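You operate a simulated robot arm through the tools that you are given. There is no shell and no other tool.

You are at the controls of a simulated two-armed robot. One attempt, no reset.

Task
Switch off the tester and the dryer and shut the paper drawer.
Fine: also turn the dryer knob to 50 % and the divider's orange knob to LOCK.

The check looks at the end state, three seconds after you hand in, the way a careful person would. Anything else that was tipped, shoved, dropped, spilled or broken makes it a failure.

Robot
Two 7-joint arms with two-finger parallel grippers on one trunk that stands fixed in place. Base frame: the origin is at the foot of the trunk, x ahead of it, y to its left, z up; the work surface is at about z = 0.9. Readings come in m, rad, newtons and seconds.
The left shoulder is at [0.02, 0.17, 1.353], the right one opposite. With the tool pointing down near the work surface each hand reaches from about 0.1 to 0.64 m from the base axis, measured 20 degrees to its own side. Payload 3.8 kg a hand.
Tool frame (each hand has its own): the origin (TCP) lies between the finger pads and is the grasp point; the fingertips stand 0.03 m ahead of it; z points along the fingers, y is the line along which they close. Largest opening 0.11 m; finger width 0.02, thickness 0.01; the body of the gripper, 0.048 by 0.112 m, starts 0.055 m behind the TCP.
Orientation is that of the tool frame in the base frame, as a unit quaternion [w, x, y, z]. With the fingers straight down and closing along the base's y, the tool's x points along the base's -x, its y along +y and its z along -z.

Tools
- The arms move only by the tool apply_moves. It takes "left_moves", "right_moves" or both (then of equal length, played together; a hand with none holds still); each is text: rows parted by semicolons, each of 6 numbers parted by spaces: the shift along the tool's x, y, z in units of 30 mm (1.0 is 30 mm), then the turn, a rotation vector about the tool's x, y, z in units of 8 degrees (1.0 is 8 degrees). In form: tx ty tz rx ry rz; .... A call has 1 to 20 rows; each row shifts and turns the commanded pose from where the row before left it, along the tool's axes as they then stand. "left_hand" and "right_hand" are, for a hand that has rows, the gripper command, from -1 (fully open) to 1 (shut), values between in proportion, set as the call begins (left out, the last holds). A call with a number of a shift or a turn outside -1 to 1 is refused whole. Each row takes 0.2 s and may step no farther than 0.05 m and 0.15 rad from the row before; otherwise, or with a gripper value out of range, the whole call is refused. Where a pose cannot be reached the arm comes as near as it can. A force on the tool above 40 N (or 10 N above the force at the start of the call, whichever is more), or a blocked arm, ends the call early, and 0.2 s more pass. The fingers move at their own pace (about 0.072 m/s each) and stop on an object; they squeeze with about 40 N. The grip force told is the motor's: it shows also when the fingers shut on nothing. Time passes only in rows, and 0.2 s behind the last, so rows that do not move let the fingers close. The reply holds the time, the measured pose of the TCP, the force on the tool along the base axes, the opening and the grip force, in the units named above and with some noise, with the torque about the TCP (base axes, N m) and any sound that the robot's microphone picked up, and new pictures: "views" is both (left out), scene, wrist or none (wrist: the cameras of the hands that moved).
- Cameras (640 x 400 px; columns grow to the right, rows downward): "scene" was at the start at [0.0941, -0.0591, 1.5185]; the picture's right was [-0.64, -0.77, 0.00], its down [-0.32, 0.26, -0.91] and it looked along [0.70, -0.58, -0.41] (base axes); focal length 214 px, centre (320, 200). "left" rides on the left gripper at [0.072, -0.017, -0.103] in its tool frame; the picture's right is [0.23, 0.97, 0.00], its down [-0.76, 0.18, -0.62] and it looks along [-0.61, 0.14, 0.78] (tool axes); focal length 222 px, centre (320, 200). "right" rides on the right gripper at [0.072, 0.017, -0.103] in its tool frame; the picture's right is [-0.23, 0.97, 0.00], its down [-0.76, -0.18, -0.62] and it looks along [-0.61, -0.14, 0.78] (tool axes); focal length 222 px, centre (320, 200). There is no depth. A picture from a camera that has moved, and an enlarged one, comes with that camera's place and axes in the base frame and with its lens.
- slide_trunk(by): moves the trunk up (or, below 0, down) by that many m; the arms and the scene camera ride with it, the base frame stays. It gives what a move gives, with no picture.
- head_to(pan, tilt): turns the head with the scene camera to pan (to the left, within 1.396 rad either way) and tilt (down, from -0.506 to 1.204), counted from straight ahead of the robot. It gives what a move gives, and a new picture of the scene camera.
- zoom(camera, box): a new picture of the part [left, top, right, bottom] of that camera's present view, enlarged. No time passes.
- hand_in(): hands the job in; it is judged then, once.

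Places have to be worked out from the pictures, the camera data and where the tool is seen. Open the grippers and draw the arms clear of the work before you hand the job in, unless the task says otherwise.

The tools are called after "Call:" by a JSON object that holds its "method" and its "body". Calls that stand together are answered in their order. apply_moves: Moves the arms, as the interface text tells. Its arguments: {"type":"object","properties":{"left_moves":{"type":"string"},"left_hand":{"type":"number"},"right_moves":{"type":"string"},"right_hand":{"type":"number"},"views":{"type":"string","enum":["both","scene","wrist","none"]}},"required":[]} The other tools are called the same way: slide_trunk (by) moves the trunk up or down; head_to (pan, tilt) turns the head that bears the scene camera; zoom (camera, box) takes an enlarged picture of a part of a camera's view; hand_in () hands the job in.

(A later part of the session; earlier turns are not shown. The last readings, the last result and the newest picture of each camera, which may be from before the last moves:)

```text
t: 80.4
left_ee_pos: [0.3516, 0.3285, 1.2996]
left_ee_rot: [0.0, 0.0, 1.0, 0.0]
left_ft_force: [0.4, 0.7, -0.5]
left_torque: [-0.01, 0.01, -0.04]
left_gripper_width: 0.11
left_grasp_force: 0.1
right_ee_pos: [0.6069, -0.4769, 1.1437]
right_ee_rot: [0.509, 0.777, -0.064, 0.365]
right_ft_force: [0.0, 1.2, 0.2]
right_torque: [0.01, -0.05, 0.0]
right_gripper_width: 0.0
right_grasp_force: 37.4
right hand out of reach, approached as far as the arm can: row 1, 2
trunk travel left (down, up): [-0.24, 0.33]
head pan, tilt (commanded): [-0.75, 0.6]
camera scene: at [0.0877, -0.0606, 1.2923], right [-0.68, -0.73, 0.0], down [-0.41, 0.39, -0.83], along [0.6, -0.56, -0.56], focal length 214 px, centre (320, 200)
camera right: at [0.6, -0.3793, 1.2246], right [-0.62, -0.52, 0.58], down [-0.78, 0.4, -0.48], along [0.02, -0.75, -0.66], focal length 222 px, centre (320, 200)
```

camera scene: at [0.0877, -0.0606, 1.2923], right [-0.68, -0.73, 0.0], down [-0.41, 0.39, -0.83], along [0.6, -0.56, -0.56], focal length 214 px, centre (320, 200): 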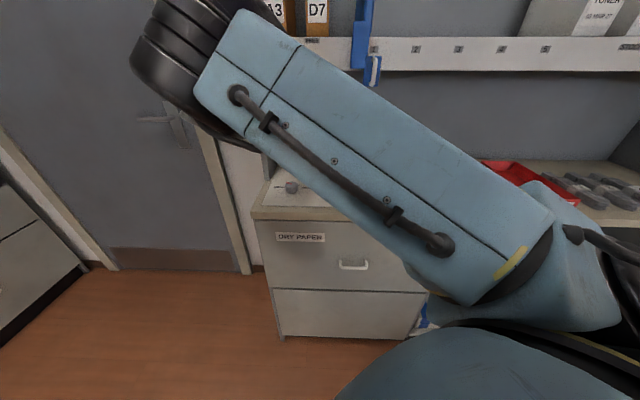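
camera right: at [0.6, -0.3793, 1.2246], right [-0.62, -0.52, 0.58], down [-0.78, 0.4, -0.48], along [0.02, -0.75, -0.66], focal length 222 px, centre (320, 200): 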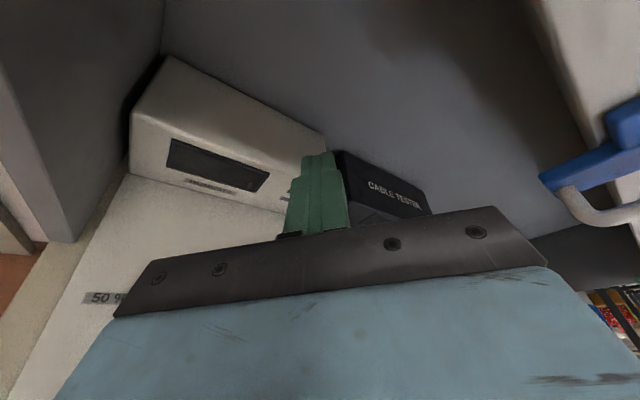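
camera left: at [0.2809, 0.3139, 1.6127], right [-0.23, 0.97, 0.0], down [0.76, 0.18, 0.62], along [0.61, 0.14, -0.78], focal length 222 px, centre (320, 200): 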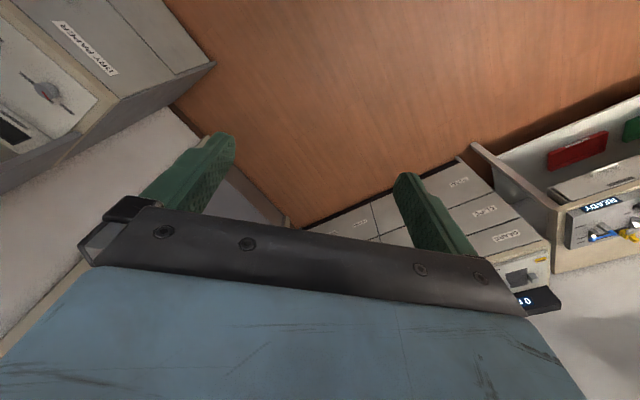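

The 48° swing works, with only a marginal reach warning at the start. I'll continue to the full 90° to test the roll range.

Call:
{"method": "apply_moves", "body": {"right_moves": "0 0 0 -0.32 0 -0.948; 0 0 0 -0.32 0 -0.948; 0 0 0 -0.32 0 -0.948; 0 0 0 -0.32 0 -0.948; 0 0 0 -0.32 0 -0.948; 0 0 0 -0.08 0 -0.237", "views": "both"}}

```text
t: 81.8
left_ee_pos: [0.3518, 0.3292, 1.3004]
left_ee_rot: [0.001, 0.0, 1.0, -0.001]
left_ft_force: [0.9, 0.8, -0.4]
left_torque: [-0.01, 0.01, -0.03]
left_gripper_width: 0.1102
left_grasp_force: 0.2
right_ee_pos: [0.6055, -0.4799, 1.1433]
right_ee_rot: [0.688, 0.689, 0.163, 0.161]
right_ft_force: [-1.1, -0.2, 0.2]
right_torque: [0.02, 0.03, -0.01]
right_gripper_width: 0.0001
right_grasp_force: 37.7
trunk travel left (down, up): [-0.24, 0.33]
head pan, tilt (commanded): [-0.75, 0.6]
camera scene: at [0.0875, -0.0607, 1.2923], right [-0.68, -0.73, 0.0], down [-0.41, 0.39, -0.83], along [0.6, -0.56, -0.56], focal length 214 px, centre (320, 200)
camera right: at [0.6253, -0.3534, 1.1606], right [-0.2, -0.1, 0.97], down [-0.96, 0.22, -0.18], along [-0.2, -0.97, -0.14], focal length 222 px, centre (320, 200)
```

scene: 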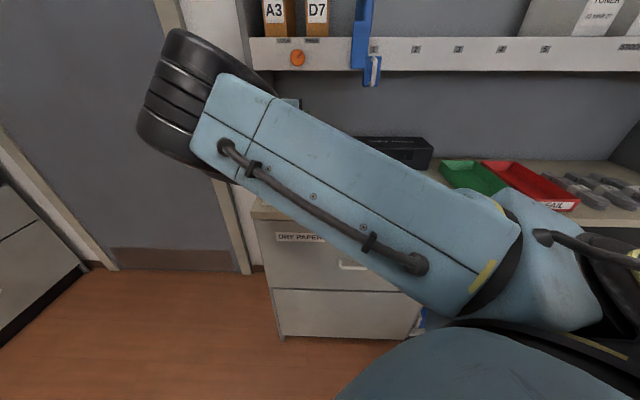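
right: 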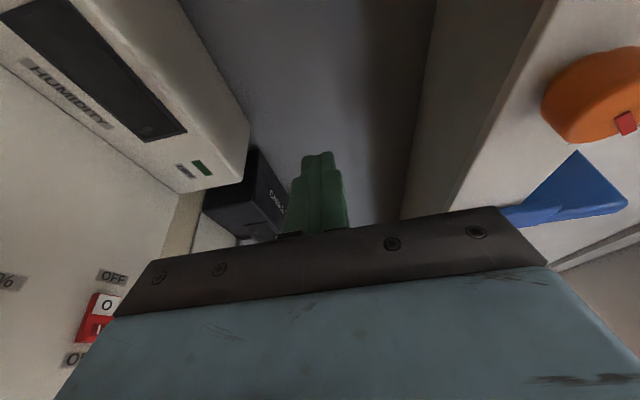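

The full 90° swing is reachable. Before grasping I'll refine the knob's position from this lower scene view and the wrist view.

Call:
{"method": "zoom", "body": {"camera": "scene", "box": [250, 30, 350, 90]}}

Call:
{"method": "zoom", "body": {"camera": "right", "box": [440, 0, 640, 200]}}

```text
6.40 times, centred on (300, 60) of scene
camera zoom: at [0.0875, -0.0607, 1.2923], right [-0.68, -0.73, 0.0], down [-0.41, 0.39, -0.83], along [0.6, -0.56, -0.56], focal length 1373 px, centre (448, 1096)
```

zoom: 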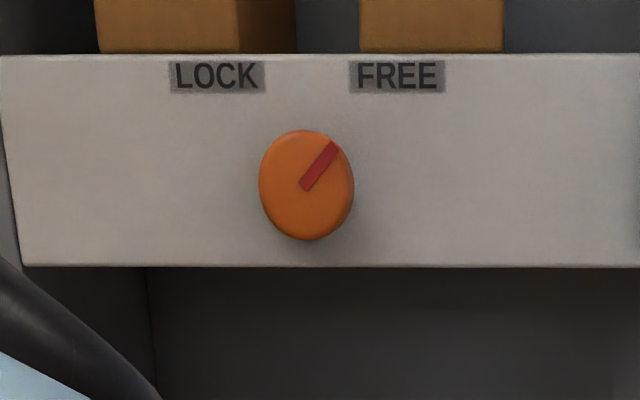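

```text
2.00 times, centred on (540, 100) of right
camera zoom: at [0.6253, -0.3534, 1.1606], right [-0.2, -0.1, 0.97], down [-0.96, 0.22, -0.18], along [-0.2, -0.97, -0.14], focal length 444 px, centre (-120, 400)
```

zoom: 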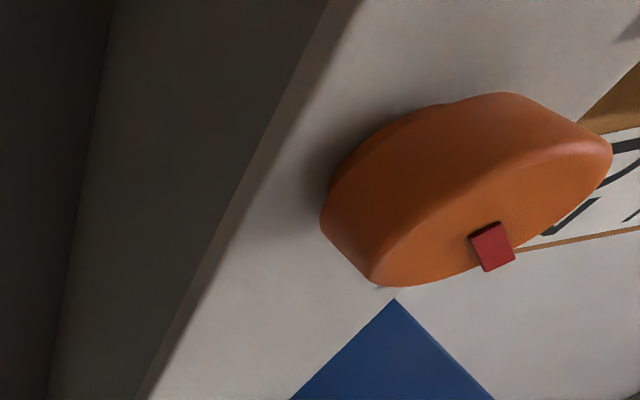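

I now have the knob axis at u≈-0.102, z≈1.2825, its disc between d≈0.768 and 0.788, and the shelf face at d≈0.80. The right-pointing part of the swing is the easy side, so I'll check 24° beyond, then return to -24° and test backing off in d for a straight approach.

Call:
{"method": "apply_moves", "body": {"right_moves": "0 0 0 -0.32 0 -0.948; 0 0 0 -0.32 0 -0.948; 0 0 0 -0.32 0 -0.948", "views": "none"}}

Call:
{"method": "apply_moves", "body": {"right_moves": "0 0 0 0.32 0 0.948; 0 0 0 0.32 0 0.948; 0 0 0 0.32 0 0.948; 0 0 0 0.32 0 0.948; 0 0 0 0.32 0 0.948; 0 0 0 0.32 0 0.948; 0 0 0 0.32 0 0.948; 0 0 0 0.32 0 0.948; 0 0 0 0.32 0 0.948; 0 0 0 0.32 0 0.948; 0 0 0 0.32 0 0.948; 0 0 0 0.08 0 0.237", "views": "none"}}

```text
t: 82.6
left_ee_pos: [0.3521, 0.3291, 1.2991]
left_ee_rot: [0.001, 0.001, 1.0, 0.0]
left_ft_force: [-0.4, -0.3, 0.2]
left_torque: [-0.01, -0.04, 0.03]
left_gripper_width: 0.1099
left_grasp_force: 0.0
right_ee_pos: [0.6072, -0.4796, 1.1447]
right_ee_rot: [0.751, 0.596, 0.284, 0.033]
right_ft_force: [-0.8, 0.5, -0.3]
right_torque: [0.01, 0.02, 0.01]
right_gripper_width: 0.0
right_grasp_force: 37.8
trunk travel left (down, up): [-0.24, 0.33]
head pan, tilt (commanded): [-0.75, 0.6]
```

```text
t: 85.2
left_ee_pos: [0.3519, 0.3273, 1.3004]
left_ee_rot: [0.0, 0.0, 1.0, 0.0]
left_ft_force: [0.1, -0.1, 0.0]
left_torque: [-0.01, -0.03, 0.03]
left_gripper_width: 0.1101
left_grasp_force: 0.1
right_ee_pos: [0.6067, -0.4804, 1.143]
right_ee_rot: [0.373, 0.782, -0.192, 0.462]
right_ft_force: [0.2, 0.0, 0.2]
right_torque: [-0.01, 0.01, 0.0]
right_gripper_width: 0.0002
right_grasp_force: 38.2
trunk travel left (down, up): [-0.24, 0.33]
head pan, tilt (commanded): [-0.75, 0.6]
```

Everything from -24° to -114° is reachable without warnings. Now I'll test backing off to d≈0.715 at -24°, lined up in u with the knob.

Call:
{"method": "apply_moves", "body": {"right_moves": "-0.19 -0.228 -0.886 0 0 0; -0.19 -0.228 -0.886 0 0 0", "views": "both"}}

```text
t: 85.8
left_ee_pos: [0.3518, 0.3297, 1.2998]
left_ee_rot: [-0.001, 0.0, 1.0, 0.001]
left_ft_force: [-1.0, -0.9, -0.3]
left_torque: [0.03, -0.03, 0.0]
left_gripper_width: 0.11
left_grasp_force: 0.0
right_ee_pos: [0.58, -0.4322, 1.1451]
right_ee_rot: [0.374, 0.781, -0.193, 0.462]
right_ft_force: [-0.2, 0.3, 0.0]
right_torque: [0.01, -0.01, 0.05]
right_gripper_width: 0.0
right_grasp_force: 37.9
trunk travel left (down, up): [-0.24, 0.33]
head pan, tilt (commanded): [-0.75, 0.6]
camera scene: at [0.0874, -0.0607, 1.2923], right [-0.68, -0.73, 0.0], down [-0.41, 0.39, -0.83], along [0.6, -0.56, -0.56], focal length 214 px, centre (320, 200)
camera right: at [0.5446, -0.3598, 1.2449], right [-0.74, -0.64, 0.2], down [-0.62, 0.56, -0.55], along [0.24, -0.53, -0.81], focal length 222 px, centre (320, 200)
```

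scene: 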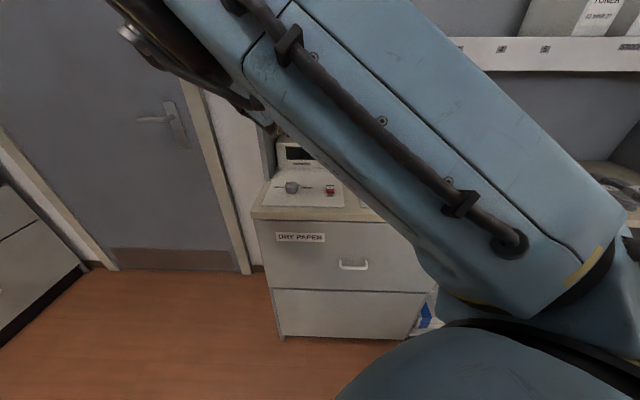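
right: 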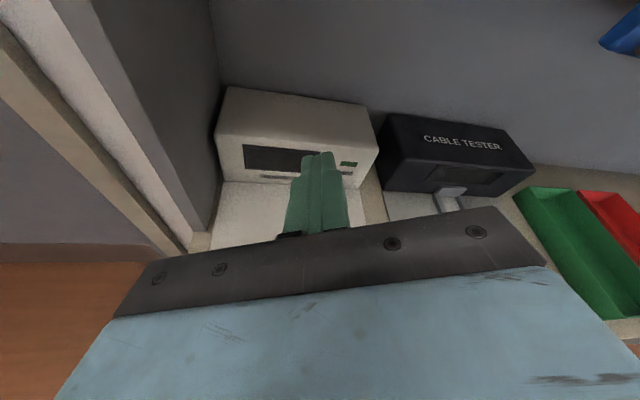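

Reached cleanly: u=-0.1045, d=0.716, with the tips about 2 cm short of the knob face. I'll open the fingers to 85 mm and raise the trunk 0.143 m to bring the hand level with the knob.

Call:
{"method": "apply_moves", "body": {"right_moves": "0 0 0 0 0 0; 0 0 0 0 0 0; 0 0 0 0 0 0", "right_hand": -0.545, "views": "none"}}

Call:
{"method": "slide_trunk", "body": {"by": 0.143}}

Call:
{"method": "zoom", "body": {"camera": "right", "box": [0, 0, 640, 400]}}

Call:
{"method": "zoom", "body": {"camera": "scene", "box": [0, 0, 640, 400]}}

```text
t: 86.6
left_ee_pos: [0.3518, 0.3283, 1.3001]
left_ee_rot: [0.0, -0.001, 1.0, 0.0]
left_ft_force: [-1.1, -0.7, 0.2]
left_torque: [-0.02, 0.01, 0.01]
left_gripper_width: 0.1099
left_grasp_force: 0.2
right_ee_pos: [0.5786, -0.4307, 1.1448]
right_ee_rot: [0.372, 0.781, -0.192, 0.462]
right_ft_force: [-0.8, 0.4, -0.5]
right_torque: [0.03, 0.0, 0.01]
right_gripper_width: 0.0852
right_grasp_force: 0.0
trunk travel left (down, up): [-0.24, 0.33]
head pan, tilt (commanded): [-0.75, 0.6]
```

```text
t: 88.3
left_ee_pos: [0.3533, 0.3287, 1.4431]
left_ee_rot: [0.0, 0.0, 1.0, -0.001]
left_ft_force: [0.2, 0.3, 0.6]
left_torque: [0.02, -0.01, 0.02]
left_gripper_width: 0.1098
left_grasp_force: 0.1
right_ee_pos: [0.5801, -0.432, 1.2883]
right_ee_rot: [0.373, 0.781, -0.193, 0.462]
right_ft_force: [-0.8, 0.7, -0.5]
right_torque: [-0.01, 0.02, 0.0]
right_gripper_width: 0.0847
right_grasp_force: 0.1
trunk travel left (down, up): [-0.383, 0.187]
head pan, tilt (commanded): [-0.75, 0.6]
```

```text
1.00 times, centred on (320, 200) of right (not enlarged: the box is as wide or as high as the picture)
camera zoom: at [0.5451, -0.3592, 1.3876], right [-0.74, -0.64, 0.2], down [-0.63, 0.56, -0.55], along [0.24, -0.53, -0.81], focal length 222 px, centre (320, 200)
```

zoom: 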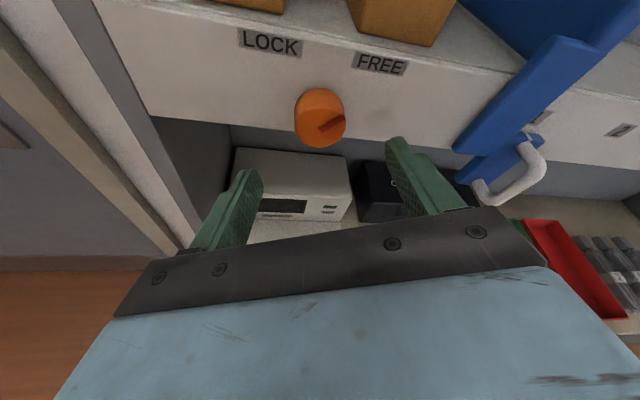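

```text
1.00 times, centred on (320, 200) of scene (not enlarged: the box is as wide or as high as the picture)
camera zoom: at [0.0876, -0.0606, 1.4352], right [-0.68, -0.73, 0.0], down [-0.41, 0.39, -0.83], along [0.6, -0.56, -0.56], focal length 214 px, centre (320, 200)
```

zoom: 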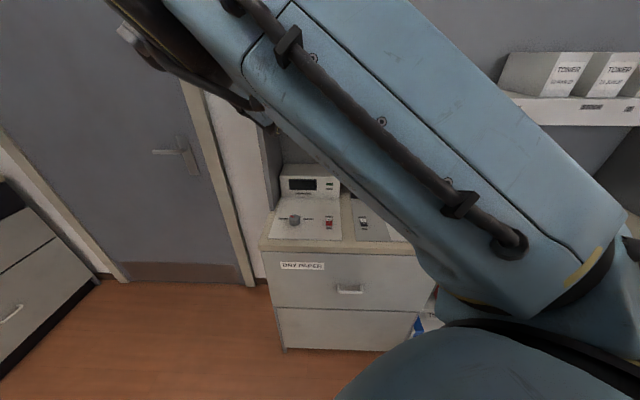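

This is an excellent view: the knob sits between and beyond the open fingers, with the LOCK and FREE labels readable. I'll zoom in to check alignment before moving in.

Call:
{"method": "zoom", "body": {"camera": "right", "box": [220, 60, 420, 185]}}

```text
3.20 times, centred on (320, 122) of right
camera zoom: at [0.5451, -0.3592, 1.3876], right [-0.74, -0.64, 0.2], down [-0.63, 0.56, -0.55], along [0.24, -0.53, -0.81], focal length 711 px, centre (320, 448)
```

zoom: 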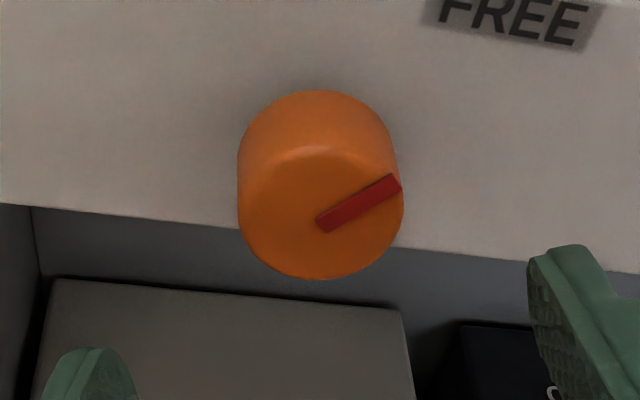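

The knob face is at d≈0.775 and the tool axis is lined up within about 1 mm. I'll move straight in along d by 47 mm so the pads overlap the knob by about 16 mm, stopping short of the shelf face.

Call:
{"method": "apply_moves", "body": {"right_moves": "0.127 0 0.373 0 0 0; 0.127 0 0.373 0 0 0; 0.127 0 0.373 0 0 0; 0.127 0 0.373 0 0 0", "views": "wrist"}}

Call:
{"method": "zoom", "body": {"camera": "right", "box": [200, 80, 440, 230]}}

```text
t: 89.3
left_ee_pos: [0.3522, 0.3285, 1.4432]
left_ee_rot: [0.0, -0.001, 1.0, 0.0]
left_ft_force: [0.2, -0.3, 1.0]
left_torque: [-0.04, -0.01, 0.03]
left_gripper_width: 0.11
left_grasp_force: 0.1
right_ee_pos: [0.6134, -0.4651, 1.2868]
right_ee_rot: [0.372, 0.782, -0.192, 0.462]
right_ft_force: [1.0, -0.5, 0.2]
right_torque: [0.0, 0.03, 0.03]
right_gripper_width: 0.0849
right_grasp_force: 0.1
trunk travel left (down, up): [-0.383, 0.187]
head pan, tilt (commanded): [-0.75, 0.6]
camera right: at [0.5787, -0.3935, 1.3874], right [-0.74, -0.64, 0.2], down [-0.63, 0.56, -0.55], along [0.24, -0.53, -0.81], focal length 222 px, centre (320, 200)
```

right: 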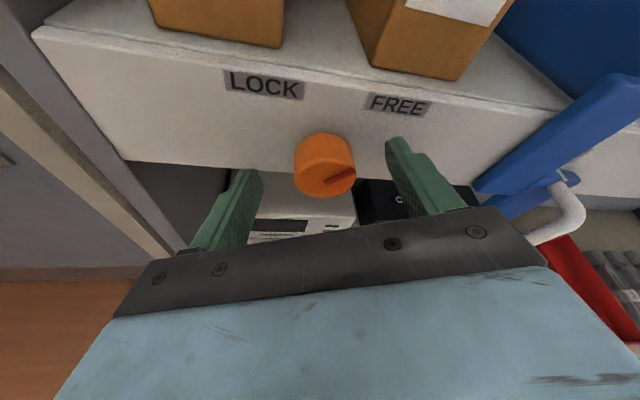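

```text
2.67 times, centred on (320, 155) of right
camera zoom: at [0.5787, -0.3935, 1.3874], right [-0.74, -0.64, 0.2], down [-0.63, 0.56, -0.55], along [0.24, -0.53, -0.81], focal length 592 px, centre (320, 320)
```

zoom: 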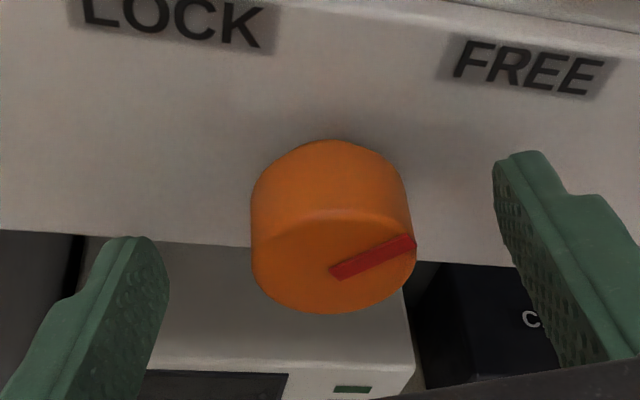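

The fingers straddle the knob with even gaps and no contact. I'll make a 2 mm centring correction and close the gripper.

Call:
{"method": "apply_moves", "body": {"right_moves": "0.054 0.075 -0.018 0 0 0; 0 0 0 0 0 0", "views": "none"}}

Call:
{"method": "apply_moves", "body": {"right_moves": "0 0 0 0 0 0; 0 0 0 0 0 0; 0 0 0 0 0 0; 0 0 0 0 0 0", "right_hand": 1, "views": "wrist"}}

```text
t: 89.9
left_ee_pos: [0.3529, 0.3299, 1.4427]
left_ee_rot: [0.0, 0.0, 1.0, 0.0]
left_ft_force: [-0.4, 0.6, 0.4]
left_torque: [0.01, 0.0, 0.01]
left_gripper_width: 0.1097
left_grasp_force: 0.1
right_ee_pos: [0.6113, -0.4657, 1.29]
right_ee_rot: [0.372, 0.781, -0.192, 0.463]
right_ft_force: [-0.4, 0.4, 0.1]
right_torque: [0.0, 0.0, 0.02]
right_gripper_width: 0.085
right_grasp_force: 0.1
trunk travel left (down, up): [-0.383, 0.187]
head pan, tilt (commanded): [-0.75, 0.6]
```

```text
t: 90.9
left_ee_pos: [0.3524, 0.3279, 1.4425]
left_ee_rot: [-0.001, -0.001, 1.0, 0.001]
left_ft_force: [-0.3, -0.3, -1.0]
left_torque: [-0.01, -0.03, 0.01]
left_gripper_width: 0.1099
left_grasp_force: 0.0
right_ee_pos: [0.6108, -0.4662, 1.2916]
right_ee_rot: [0.373, 0.781, -0.192, 0.462]
right_ft_force: [-0.7, -2.9, 1.8]
right_torque: [-0.04, 0.01, -0.25]
right_gripper_width: 0.0372
right_grasp_force: 44.7
trunk travel left (down, up): [-0.383, 0.187]
head pan, tilt (commanded): [-0.75, 0.6]
camera right: at [0.5768, -0.3944, 1.3907], right [-0.74, -0.64, 0.2], down [-0.62, 0.56, -0.55], along [0.24, -0.53, -0.81], focal length 222 px, centre (320, 200)
```

right: 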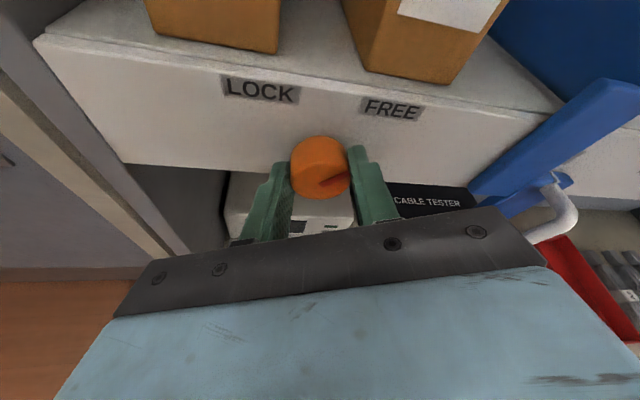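

The grip is on at 37 mm with under 4 N of side load. I'll start turning counter-clockwise about the knob axis, 24° first.

Call:
{"method": "apply_moves", "body": {"right_moves": "0 -0.028 0 -0.32 0 -0.948; 0 -0.028 0 -0.32 0 -0.948; 0 -0.028 0 -0.32 0 -0.948", "views": "wrist"}}

```text
t: 91.7
left_ee_pos: [0.3519, 0.3277, 1.4425]
left_ee_rot: [-0.001, 0.0, 1.0, 0.0]
left_ft_force: [0.2, -0.1, 1.2]
left_torque: [0.02, 0.01, 0.02]
left_gripper_width: 0.1098
left_grasp_force: 0.0
right_ee_pos: [0.6122, -0.4651, 1.2891]
right_ee_rot: [0.509, 0.776, -0.064, 0.366]
right_ft_force: [-0.8, -5.3, 2.9]
right_torque: [-0.14, -0.12, 0.02]
right_gripper_width: 0.0372
right_grasp_force: 44.8
trunk travel left (down, up): [-0.383, 0.187]
head pan, tilt (commanded): [-0.75, 0.6]
camera right: at [0.6055, -0.3656, 1.3699], right [-0.62, -0.52, 0.58], down [-0.78, 0.4, -0.48], along [0.02, -0.75, -0.66], focal length 222 px, centre (320, 200)
```

right: 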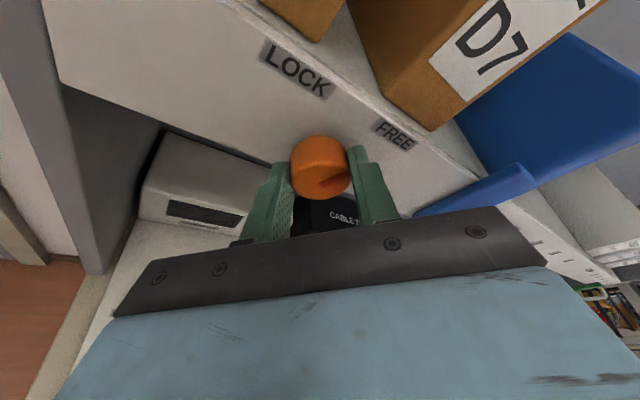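

The knob turns with the hand and forces stay around 6 N. I'll continue another 40°.

Call:
{"method": "apply_moves", "body": {"right_moves": "0 -0.028 0 -0.32 0 -0.948; 0 -0.028 0 -0.32 0 -0.948; 0 -0.028 0 -0.32 0 -0.948; 0 -0.028 0 -0.32 0 -0.948; 0 -0.028 0 -0.32 0 -0.948", "views": "wrist"}}

```text
t: 92.9
left_ee_pos: [0.3516, 0.3273, 1.4432]
left_ee_rot: [0.0, 0.0, 1.0, 0.0]
left_ft_force: [-0.1, 0.0, -0.3]
left_torque: [0.01, 0.0, -0.03]
left_gripper_width: 0.11
left_grasp_force: 0.1
right_ee_pos: [0.6137, -0.463, 1.2852]
right_ee_rot: [0.681, 0.696, 0.152, 0.171]
right_ft_force: [-2.8, -6.4, 0.3]
right_torque: [-0.13, -0.1, -1.08]
right_gripper_width: 0.0371
right_grasp_force: 44.7
trunk travel left (down, up): [-0.383, 0.187]
head pan, tilt (commanded): [-0.75, 0.6]
camera right: at [0.6326, -0.3384, 1.3062], right [-0.23, -0.13, 0.97], down [-0.95, 0.23, -0.19], along [-0.19, -0.97, -0.17], focal length 222 px, centre (320, 200)
```

right: 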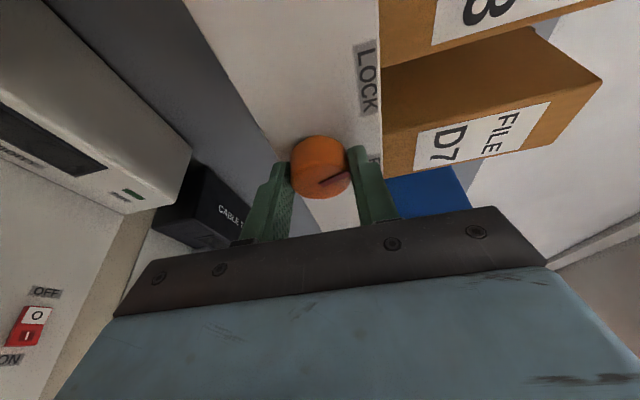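

64° is done; the remaining 26° will take the pointer to LOCK at -45°. Side load is still small.

Call:
{"method": "apply_moves", "body": {"right_moves": "0 -0.028 0 -0.32 0 -0.948; 0 -0.028 0 -0.32 0 -0.948; 0 -0.028 0 -0.32 0 -0.948; 0 -0.007 0 -0.08 0 -0.237; 0 0 0 0 0 0", "views": "wrist"}}

Call:
{"method": "zoom", "body": {"camera": "right", "box": [220, 20, 460, 220]}}

```text
t: 94.1
left_ee_pos: [0.3498, 0.3273, 1.444]
left_ee_rot: [0.0, 0.0, 1.0, 0.0]
left_ft_force: [0.4, 0.2, -0.1]
left_torque: [0.02, 0.01, -0.03]
left_gripper_width: 0.1097
left_grasp_force: 0.1
right_ee_pos: [0.6145, -0.464, 1.2822]
right_ee_rot: [0.75, 0.597, 0.283, 0.035]
right_ft_force: [-5.2, -8.6, -2.0]
right_torque: [0.07, 0.0, -0.46]
right_gripper_width: 0.0372
right_grasp_force: 44.9
trunk travel left (down, up): [-0.383, 0.187]
head pan, tilt (commanded): [-0.75, 0.6]
camera right: at [0.6312, -0.3394, 1.2572], right [0.09, 0.19, 0.98], down [-0.98, 0.2, 0.05], along [-0.19, -0.96, 0.2], focal length 222 px, centre (320, 200)
```

right: 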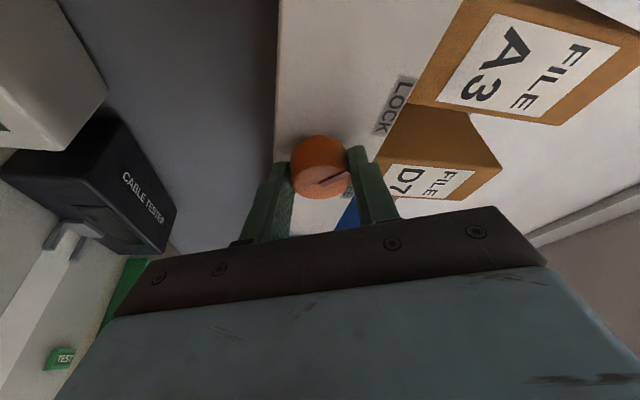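

```text
2.00 times, centred on (340, 120) of right
camera zoom: at [0.6312, -0.3394, 1.2572], right [0.09, 0.19, 0.98], down [-0.98, 0.2, 0.05], along [-0.19, -0.96, 0.2], focal length 444 px, centre (280, 360)
```

zoom: 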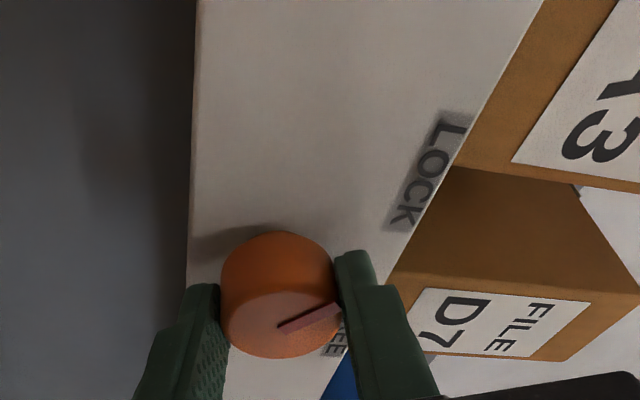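

The hand has turned 90°, but the pointer looks a little short of LOCK, so the knob may have slipped slightly in the grip. I'll zoom in for a precise reading.

Call:
{"method": "zoom", "body": {"camera": "right", "box": [270, 125, 390, 215]}}

```text
4.44 times, centred on (330, 170) of right
camera zoom: at [0.6312, -0.3394, 1.2572], right [0.09, 0.19, 0.98], down [-0.98, 0.2, 0.05], along [-0.19, -0.96, 0.2], focal length 987 px, centre (276, 333)
```

zoom: 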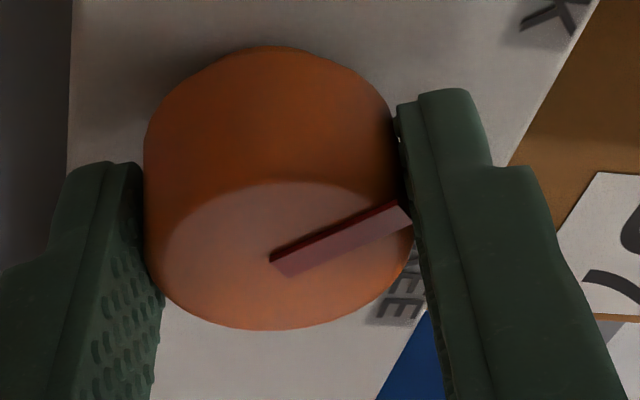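

More careful measurement puts the pointer at about -40° to -43°, close to LOCK's -45°. I'll add a 2.5° touch, then release and back off straight along d to check from the front.

Call:
{"method": "apply_moves", "body": {"right_moves": "0 -0.009 0 -0.1 0 -0.296; 0 0 0 0 0 0", "views": "none"}}

Call:
{"method": "apply_moves", "body": {"right_moves": "0 0 0 0 0 0; 0 0 0 0 0 0; 0 0 0 0 0 0; 0 0 0 0 0 0", "right_hand": -0.545, "views": "wrist"}}

```text
t: 94.7
left_ee_pos: [0.351, 0.3266, 1.4441]
left_ee_rot: [0.0, -0.001, 1.0, 0.001]
left_ft_force: [0.6, 0.8, 0.1]
left_torque: [-0.04, 0.0, 0.0]
left_gripper_width: 0.1099
left_grasp_force: 0.0
right_ee_pos: [0.6133, -0.4637, 1.2817]
right_ee_rot: [0.754, 0.587, 0.294, 0.02]
right_ft_force: [-6.1, -7.5, -4.2]
right_torque: [0.3, -0.26, -0.13]
right_gripper_width: 0.0372
right_grasp_force: 44.7
trunk travel left (down, up): [-0.383, 0.187]
head pan, tilt (commanded): [-0.75, 0.6]
```

```text
t: 95.7
left_ee_pos: [0.3523, 0.3269, 1.443]
left_ee_rot: [0.001, -0.001, 1.0, 0.0]
left_ft_force: [0.2, -1.3, -0.3]
left_torque: [0.0, 0.01, 0.01]
left_gripper_width: 0.11
left_grasp_force: 0.0
right_ee_pos: [0.6153, -0.462, 1.284]
right_ee_rot: [0.755, 0.585, 0.295, 0.02]
right_ft_force: [1.1, 0.5, -0.2]
right_torque: [0.02, -0.01, -0.01]
right_gripper_width: 0.0849
right_grasp_force: 0.0
trunk travel left (down, up): [-0.383, 0.187]
head pan, tilt (commanded): [-0.75, 0.6]
camera right: at [0.6311, -0.3387, 1.253], right [0.12, 0.22, 0.97], down [-0.98, 0.2, 0.07], along [-0.18, -0.95, 0.24], focal length 222 px, centre (320, 200)
```

right: 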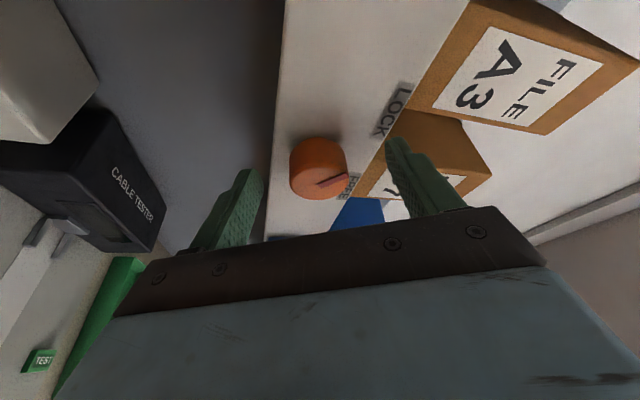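

Released cleanly. Now I'll back the fingers straight out along d by 5 cm.

Call:
{"method": "apply_moves", "body": {"right_moves": "-0.25 0.018 -0.8 0 0 0; -0.25 0.018 -0.8 0 0 0", "views": "both"}}

Call:
{"method": "zoom", "body": {"camera": "right", "box": [260, 40, 440, 200]}}

```text
t: 96.3
left_ee_pos: [0.3527, 0.3283, 1.4417]
left_ee_rot: [0.0, 0.0, 1.0, 0.0]
left_ft_force: [0.4, -0.2, 0.5]
left_torque: [-0.01, 0.0, 0.02]
left_gripper_width: 0.1098
left_grasp_force: 0.0
right_ee_pos: [0.5843, -0.4304, 1.2828]
right_ee_rot: [0.754, 0.586, 0.295, 0.019]
right_ft_force: [0.6, -0.2, 0.5]
right_torque: [-0.01, 0.0, -0.02]
right_gripper_width: 0.0851
right_grasp_force: 0.1
right hand out of reach, approached as far as the arm can: row 2
trunk travel left (down, up): [-0.383, 0.187]
head pan, tilt (commanded): [-0.75, 0.6]
camera scene: at [0.0876, -0.0606, 1.4353], right [-0.68, -0.73, 0.0], down [-0.41, 0.39, -0.83], along [0.6, -0.56, -0.56], focal length 214 px, centre (320, 200)
camera right: at [0.6004, -0.3076, 1.2536], right [0.12, 0.22, 0.97], down [-0.98, 0.2, 0.07], along [-0.18, -0.95, 0.24], focal length 222 px, centre (320, 200)
```

scene: 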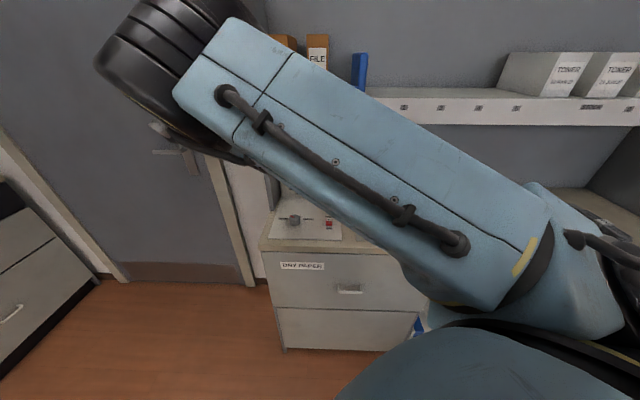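
right: 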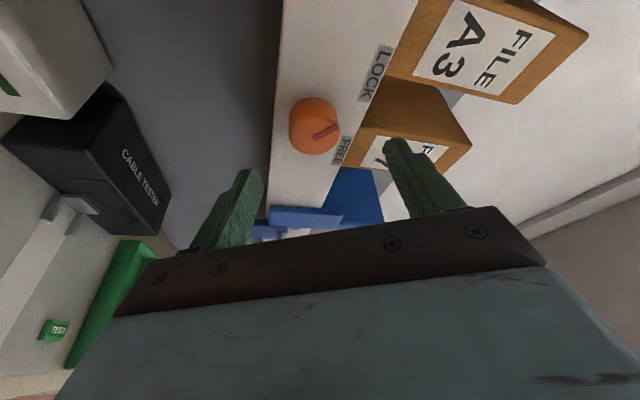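

```text
2.50 times, centred on (350, 120) of right
camera zoom: at [0.6004, -0.3076, 1.2536], right [0.12, 0.22, 0.97], down [-0.98, 0.2, 0.07], along [-0.18, -0.95, 0.24], focal length 555 px, centre (245, 400)
```

zoom: 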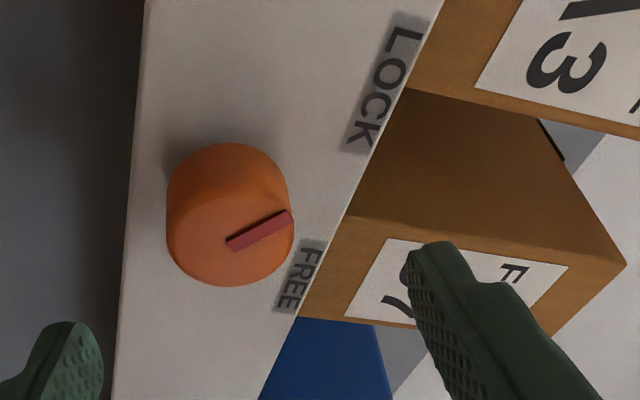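

The pointer now reads about -43°, on LOCK. I'll swing the hand back to the -24° attitude here, well clear of the knob, so I can fold the arm away and look from the front.

Call:
{"method": "apply_moves", "body": {"right_moves": "0 0 0 0.32 0 0.948; 0 0 0 0.32 0 0.948; 0 0 0 0.32 0 0.948; 0 0 0 0.32 0 0.948; 0 0 0 0.32 0 0.948; 0 0 0 0.32 0 0.948; 0 0 0 0.32 0 0.948; 0 0 0 0.32 0 0.948; 0 0 0 0.32 0 0.948; 0 0 0 0.32 0 0.948; 0 0 0 0.32 0 0.948", "views": "wrist"}}

Call:
{"method": "zoom", "body": {"camera": "right", "box": [220, 20, 440, 180]}}

```text
t: 98.7
left_ee_pos: [0.3517, 0.3277, 1.4426]
left_ee_rot: [0.0, 0.0, 1.0, 0.0]
left_ft_force: [0.0, 0.6, -1.3]
left_torque: [0.02, -0.02, 0.0]
left_gripper_width: 0.1101
left_grasp_force: 0.0
right_ee_pos: [0.583, -0.4315, 1.283]
right_ee_rot: [0.399, 0.783, -0.169, 0.446]
right_ft_force: [0.1, -0.9, 0.2]
right_torque: [0.02, 0.01, 0.01]
right_gripper_width: 0.0849
right_grasp_force: 0.1
trunk travel left (down, up): [-0.383, 0.187]
head pan, tilt (commanded): [-0.75, 0.6]
camera right: at [0.5539, -0.3549, 1.3807], right [-0.73, -0.63, 0.27], down [-0.66, 0.53, -0.54], along [0.2, -0.57, -0.79], focal length 222 px, centre (320, 200)
```

right: 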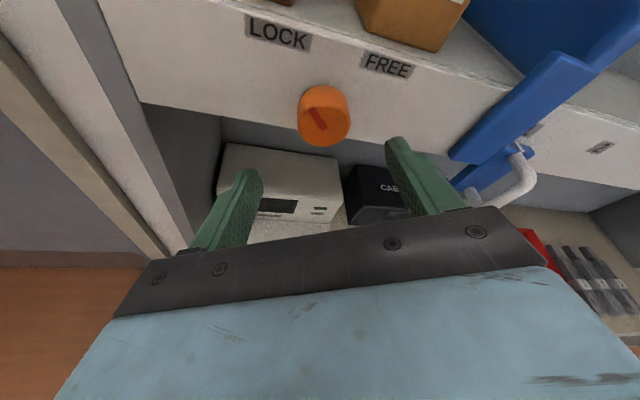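

```text
2.50 times, centred on (330, 100) of right
camera zoom: at [0.5539, -0.3549, 1.3807], right [-0.73, -0.63, 0.27], down [-0.66, 0.53, -0.54], along [0.2, -0.57, -0.79], focal length 555 px, centre (295, 450)
```

zoom: 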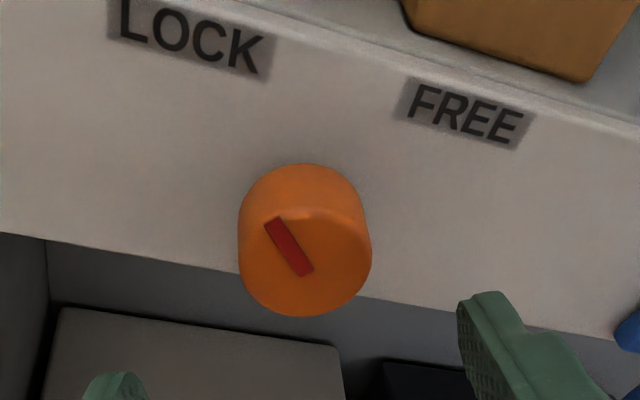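

The pointer now reads about -42°, pointing at LOCK. I'll fold the hand down and back by pivoting about the wrist, away from the shelf.

Call:
{"method": "apply_moves", "body": {"right_moves": "-0.808 -0.46 0 0.4945 -0.8692 0; -0.808 -0.46 0 0.4945 -0.8692 0; -0.808 -0.46 0 0.4945 -0.8692 0; -0.808 -0.46 0 0.4945 -0.8692 0; -0.808 -0.46 0 0.4945 -0.8692 0", "views": "both"}}

```text
t: 99.9
left_ee_pos: [0.3527, 0.3301, 1.4443]
left_ee_rot: [0.0, 0.0, 1.0, 0.0]
left_ft_force: [-0.2, -0.2, -0.2]
left_torque: [0.0, 0.05, 0.01]
left_gripper_width: 0.1102
left_grasp_force: 0.0
right_ee_pos: [0.5381, -0.4507, 1.1448]
right_ee_rot: [0.275, 0.897, -0.199, 0.283]
right_ft_force: [-0.2, 1.1, 0.0]
right_torque: [-0.03, 0.01, 0.0]
right_gripper_width: 0.0852
right_grasp_force: 0.1
right hand out of reach, approached as far as the arm can: row 3, 4, 5
trunk travel left (down, up): [-0.383, 0.187]
head pan, tilt (commanded): [-0.75, 0.6]
camera scene: at [0.0872, -0.0593, 1.4354], right [-0.68, -0.73, 0.0], down [-0.41, 0.38, -0.83], along [0.6, -0.56, -0.56], focal length 214 px, centre (320, 200)
camera right: at [0.5439, -0.4151, 1.2673], right [-0.67, -0.7, 0.23], down [-0.74, 0.67, -0.11], along [-0.08, -0.24, -0.97], focal length 222 px, centre (320, 200)
```

scene: 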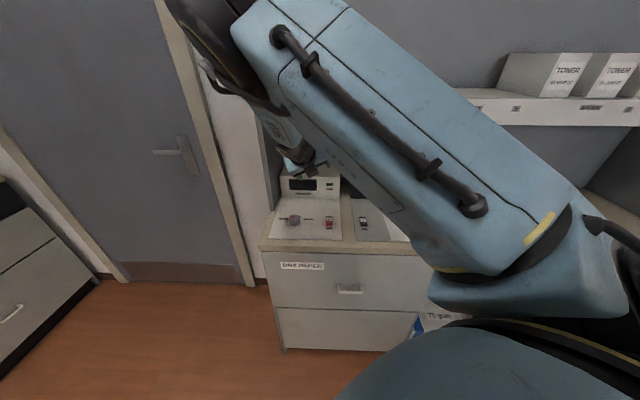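
right: 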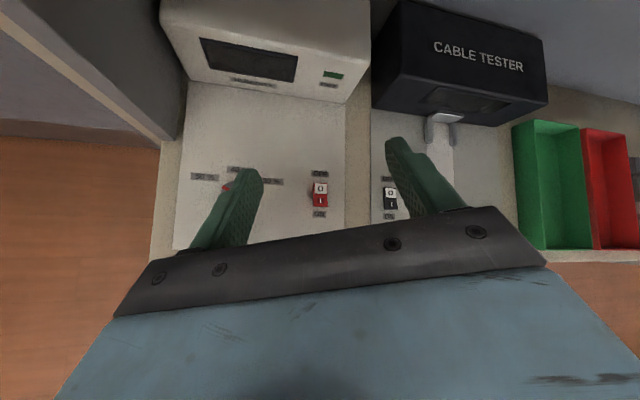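

The wrist view confirms both displays dark and both switches on O. I'll continue straightening to vertical while backing off, then roll back so the hand's camera side turns away from the shelf.

Call:
{"method": "apply_moves", "body": {"right_moves": "-0.43 -0.26 0 0.509 -0.825 0; -0.43 -0.26 0 0.509 -0.825 0; -0.43 -0.26 0 0.509 -0.825 0; -0.43 -0.26 0 0.509 -0.825 0; -0.43 -0.26 0 0.509 -0.825 0; -0.43 -0.26 0 0.509 -0.825 0", "views": "both"}}

```text
t: 101.3
left_ee_pos: [0.3518, 0.3284, 1.4433]
left_ee_rot: [0.0, 0.0, 1.0, 0.0]
left_ft_force: [0.8, 0.4, 0.4]
left_torque: [0.02, 0.02, 0.01]
left_gripper_width: 0.1099
left_grasp_force: 0.1
right_ee_pos: [0.5246, -0.4665, 1.127]
right_ee_rot: [0.268, 0.904, -0.202, 0.265]
right_ft_force: [-0.4, 0.0, 0.2]
right_torque: [0.0, -0.01, 0.03]
right_gripper_width: 0.0849
right_grasp_force: 0.1
right hand out of reach, approached as far as the arm can: row 1, 2, 3, 4, 5, 6
trunk travel left (down, up): [-0.383, 0.187]
head pan, tilt (commanded): [-0.75, 0.6]
camera scene: at [0.0876, -0.0609, 1.4353], right [-0.68, -0.73, 0.0], down [-0.41, 0.39, -0.83], along [0.6, -0.56, -0.57], focal length 214 px, centre (320, 200)
camera right: at [0.5346, -0.433, 1.25], right [-0.67, -0.7, 0.23], down [-0.73, 0.68, -0.07], along [-0.11, -0.22, -0.97], focal length 222 px, centre (320, 200)
```

scene: 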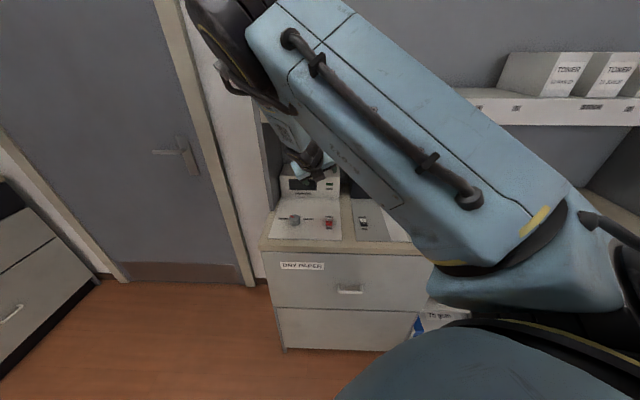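
right: 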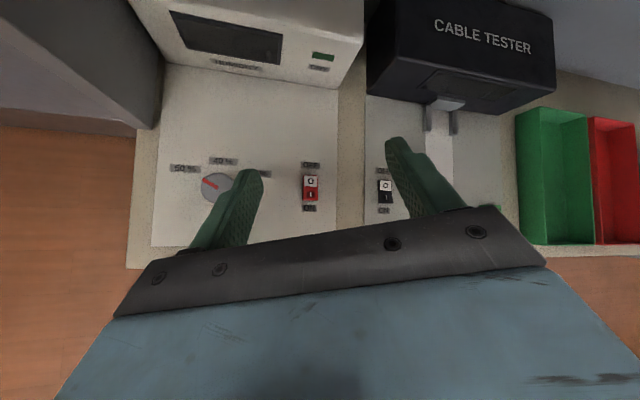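

The hand stalls at 45° tilt in this roll, in free space with nothing touched. I'll roll the tool back +64° in place, which should free the wrist.

Call:
{"method": "apply_moves", "body": {"right_moves": "0 0 0 0 0 1; 0 0 0 0 0 1; 0 0 0 0 0 1; 0 0 0 0 0 1; 0 0 0 0 0 1; 0 0 0 0 0 1; 0 0 0 0 0 1; 0 0 0 0 0 1", "views": "scene"}}

```text
t: 103.1
left_ee_pos: [0.3522, 0.3292, 1.4432]
left_ee_rot: [0.0, 0.0, 1.0, 0.0]
left_ft_force: [0.0, -0.3, -0.3]
left_torque: [0.03, 0.02, -0.02]
left_gripper_width: 0.1099
left_grasp_force: 0.0
right_ee_pos: [0.5271, -0.4658, 1.1261]
right_ee_rot: [0.088, 0.658, -0.651, 0.368]
right_ft_force: [-0.4, 0.5, 0.6]
right_torque: [0.01, 0.01, 0.02]
right_gripper_width: 0.0847
right_grasp_force: 0.0
trunk travel left (down, up): [-0.383, 0.187]
head pan, tilt (commanded): [-0.75, 0.6]
camera scene: at [0.0875, -0.0607, 1.4353], right [-0.68, -0.73, 0.0], down [-0.41, 0.39, -0.83], along [0.6, -0.56, -0.56], focal length 214 px, centre (320, 200)
```

scene: 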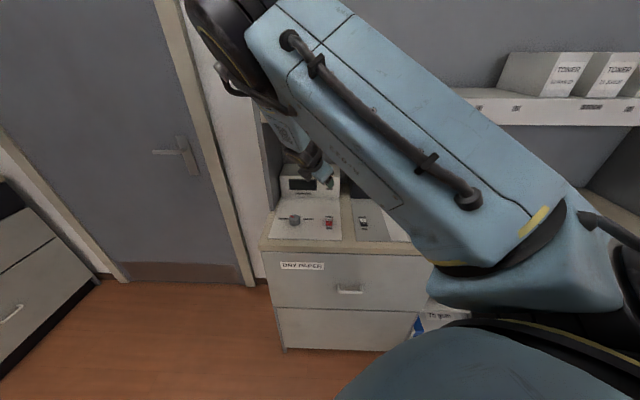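

The roll came back fine. I'll try untilting toward vertical again with this roll, in small steps.

Call:
{"method": "apply_moves", "body": {"right_moves": "0 0 0 -0.519 -0.855 0; 0 0 0 -0.519 -0.855 0; 0 0 0 -0.519 -0.855 0", "views": "scene"}}

```text
t: 103.9
left_ee_pos: [0.353, 0.3281, 1.4413]
left_ee_rot: [0.0, -0.001, 1.0, 0.0]
left_ft_force: [-0.9, 0.4, -1.5]
left_torque: [-0.01, 0.02, 0.02]
left_gripper_width: 0.1099
left_grasp_force: 0.1
right_ee_pos: [0.527, -0.4648, 1.1268]
right_ee_rot: [0.087, 0.66, -0.649, 0.368]
right_ft_force: [-0.5, 0.5, -0.3]
right_torque: [0.0, -0.02, -0.01]
right_gripper_width: 0.0851
right_grasp_force: 0.1
right hand out of reach, approached as far as the arm can: row 1, 2, 3
trunk travel left (down, up): [-0.383, 0.187]
head pan, tilt (commanded): [-0.75, 0.6]
camera scene: at [0.0875, -0.0607, 1.4353], right [-0.68, -0.73, 0.0], down [-0.41, 0.39, -0.83], along [0.6, -0.56, -0.56], focal length 214 px, centre (320, 200)
```

scene: 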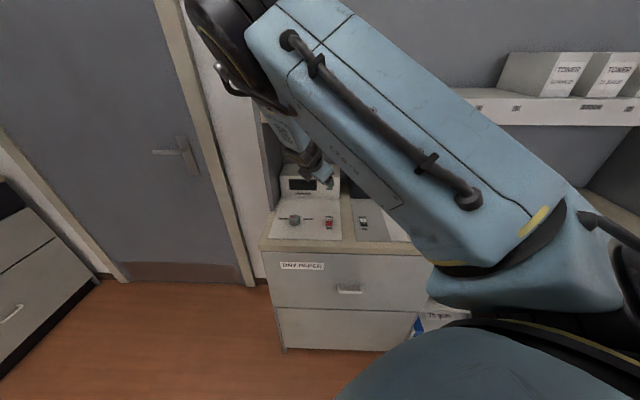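

In this posture the hand is in line with the forearm, so it cannot bend that way. An earlier untilt from about u≈-0.01, d≈0.755, 12 cm below the shoulder, worked without any warning. I'll steer to that pose with the fingers shut to avoid snagging, and then repeat it.

Call:
{"method": "apply_moves", "body": {"right_moves": "0.415 -0.181 0.165 0.629 0.242 0.475; 0.415 -0.181 0.165 0.629 0.242 0.475; 0.415 -0.181 0.165 0.629 0.242 0.475; 0.415 -0.181 0.165 0.629 0.242 0.475; 0.415 -0.181 0.165 0.629 0.242 0.475", "right_hand": 1, "views": "both"}}

```text
t: 105.1
left_ee_pos: [0.3535, 0.3289, 1.4434]
left_ee_rot: [0.0, 0.0, 1.0, 0.0]
left_ft_force: [0.3, 0.2, 0.4]
left_torque: [0.02, 0.02, -0.01]
left_gripper_width: 0.1098
left_grasp_force: 0.0
right_ee_pos: [0.5455, -0.5291, 1.1635]
right_ee_rot: [0.065, -0.515, 0.645, -0.561]
right_ft_force: [-0.3, 0.0, 0.1]
right_torque: [-0.01, 0.04, 0.01]
right_gripper_width: 0.0002
right_grasp_force: 37.8
right hand out of reach, approached as far as the arm can: row 5
trunk travel left (down, up): [-0.383, 0.187]
head pan, tilt (commanded): [-0.75, 0.6]
camera scene: at [0.0878, -0.0611, 1.4353], right [-0.68, -0.73, 0.0], down [-0.41, 0.39, -0.82], along [0.6, -0.56, -0.57], focal length 214 px, centre (320, 200)
camera right: at [0.4342, -0.5165, 1.2243], right [-0.47, 0.01, -0.88], down [0.04, 1.0, -0.01], along [0.88, -0.04, -0.47], focal length 222 px, centre (320, 200)
```

scene: 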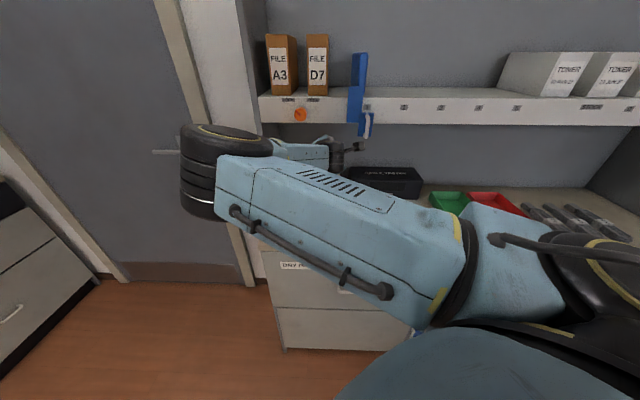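
right: 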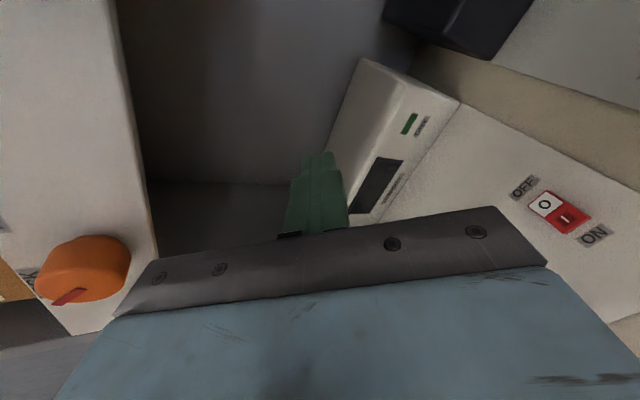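

The elbow has returned to the good posture and the scene camera sees the orange knob again. I'll zoom in to verify its pointer from the front.

Call:
{"method": "zoom", "body": {"camera": "scene", "box": [260, 85, 350, 140]}}

```text
7.11 times, centred on (305, 112) of scene
camera zoom: at [0.0878, -0.0611, 1.4353], right [-0.68, -0.73, 0.0], down [-0.41, 0.39, -0.82], along [0.6, -0.56, -0.57], focal length 1525 px, centre (427, 822)
```

zoom: 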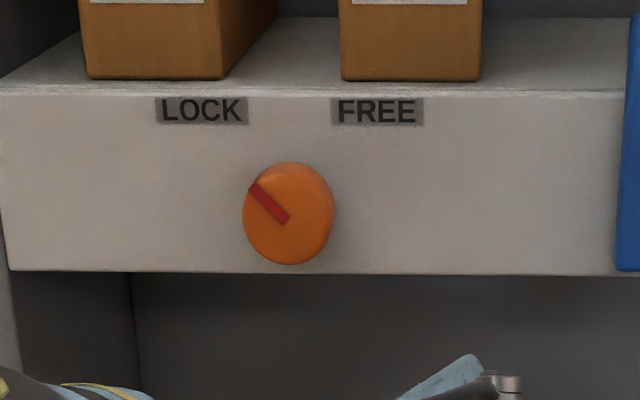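

From the front the pointer measures -44°, right on LOCK. Now I'll repeat the earlier untilt sequence while backing away from the shelf.

Call:
{"method": "apply_moves", "body": {"right_moves": "0 0 0 -0.848 -0.53 0; -0.085 0.137 -0.289 -0.848 -0.53 0; -0.105 0.168 -0.264 -0.848 -0.53 0; -0.124 0.198 -0.233 -0.848 -0.53 0; -0.14 0.224 -0.199 -0.848 -0.53 0; -0.153 0.245 -0.16 -0.848 -0.53 0; -0.163 0.261 -0.118 -0.848 -0.53 0; -0.17 0.273 -0.074 -0.848 -0.53 0; -0.174 0.279 -0.029 -0.53 -0.33 0; -0.35 0.56 0 0 0 0", "views": "both"}}

```text
t: 107.3
left_ee_pos: [0.3516, 0.3303, 1.443]
left_ee_rot: [0.0, 0.0, 1.0, -0.001]
left_ft_force: [0.2, -0.6, 0.9]
left_torque: [-0.02, -0.01, -0.02]
left_gripper_width: 0.11
left_grasp_force: 0.0
right_ee_pos: [0.4742, -0.4574, 1.1643]
right_ee_rot: [-0.001, -0.623, 0.782, 0.0]
right_ft_force: [0.0, -0.1, 0.2]
right_torque: [-0.01, -0.01, -0.02]
right_gripper_width: 0.0
right_grasp_force: 37.8
trunk travel left (down, up): [-0.383, 0.187]
head pan, tilt (commanded): [-0.75, 0.6]
camera scene: at [0.0871, -0.0596, 1.4354], right [-0.68, -0.73, 0.0], down [-0.41, 0.38, -0.83], along [0.6, -0.56, -0.56], focal length 214 px, centre (320, 200)
camera right: at [0.4421, -0.5226, 1.2675], right [-0.9, 0.44, 0.0], down [0.34, 0.7, 0.62], along [0.27, 0.56, -0.78], focal length 222 px, centre (320, 200)
```

scene: 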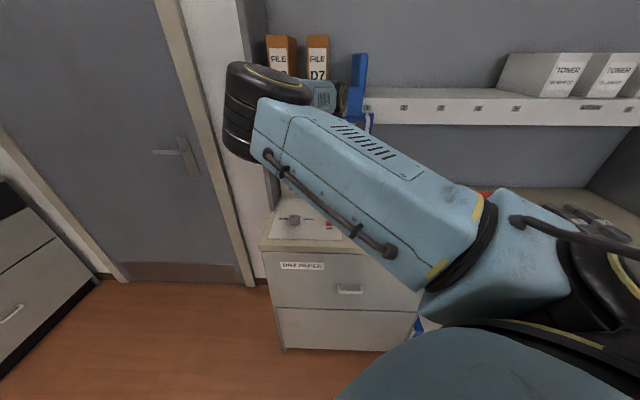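
right: 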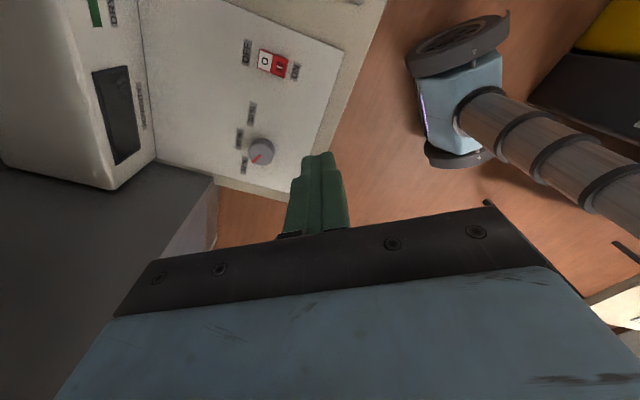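

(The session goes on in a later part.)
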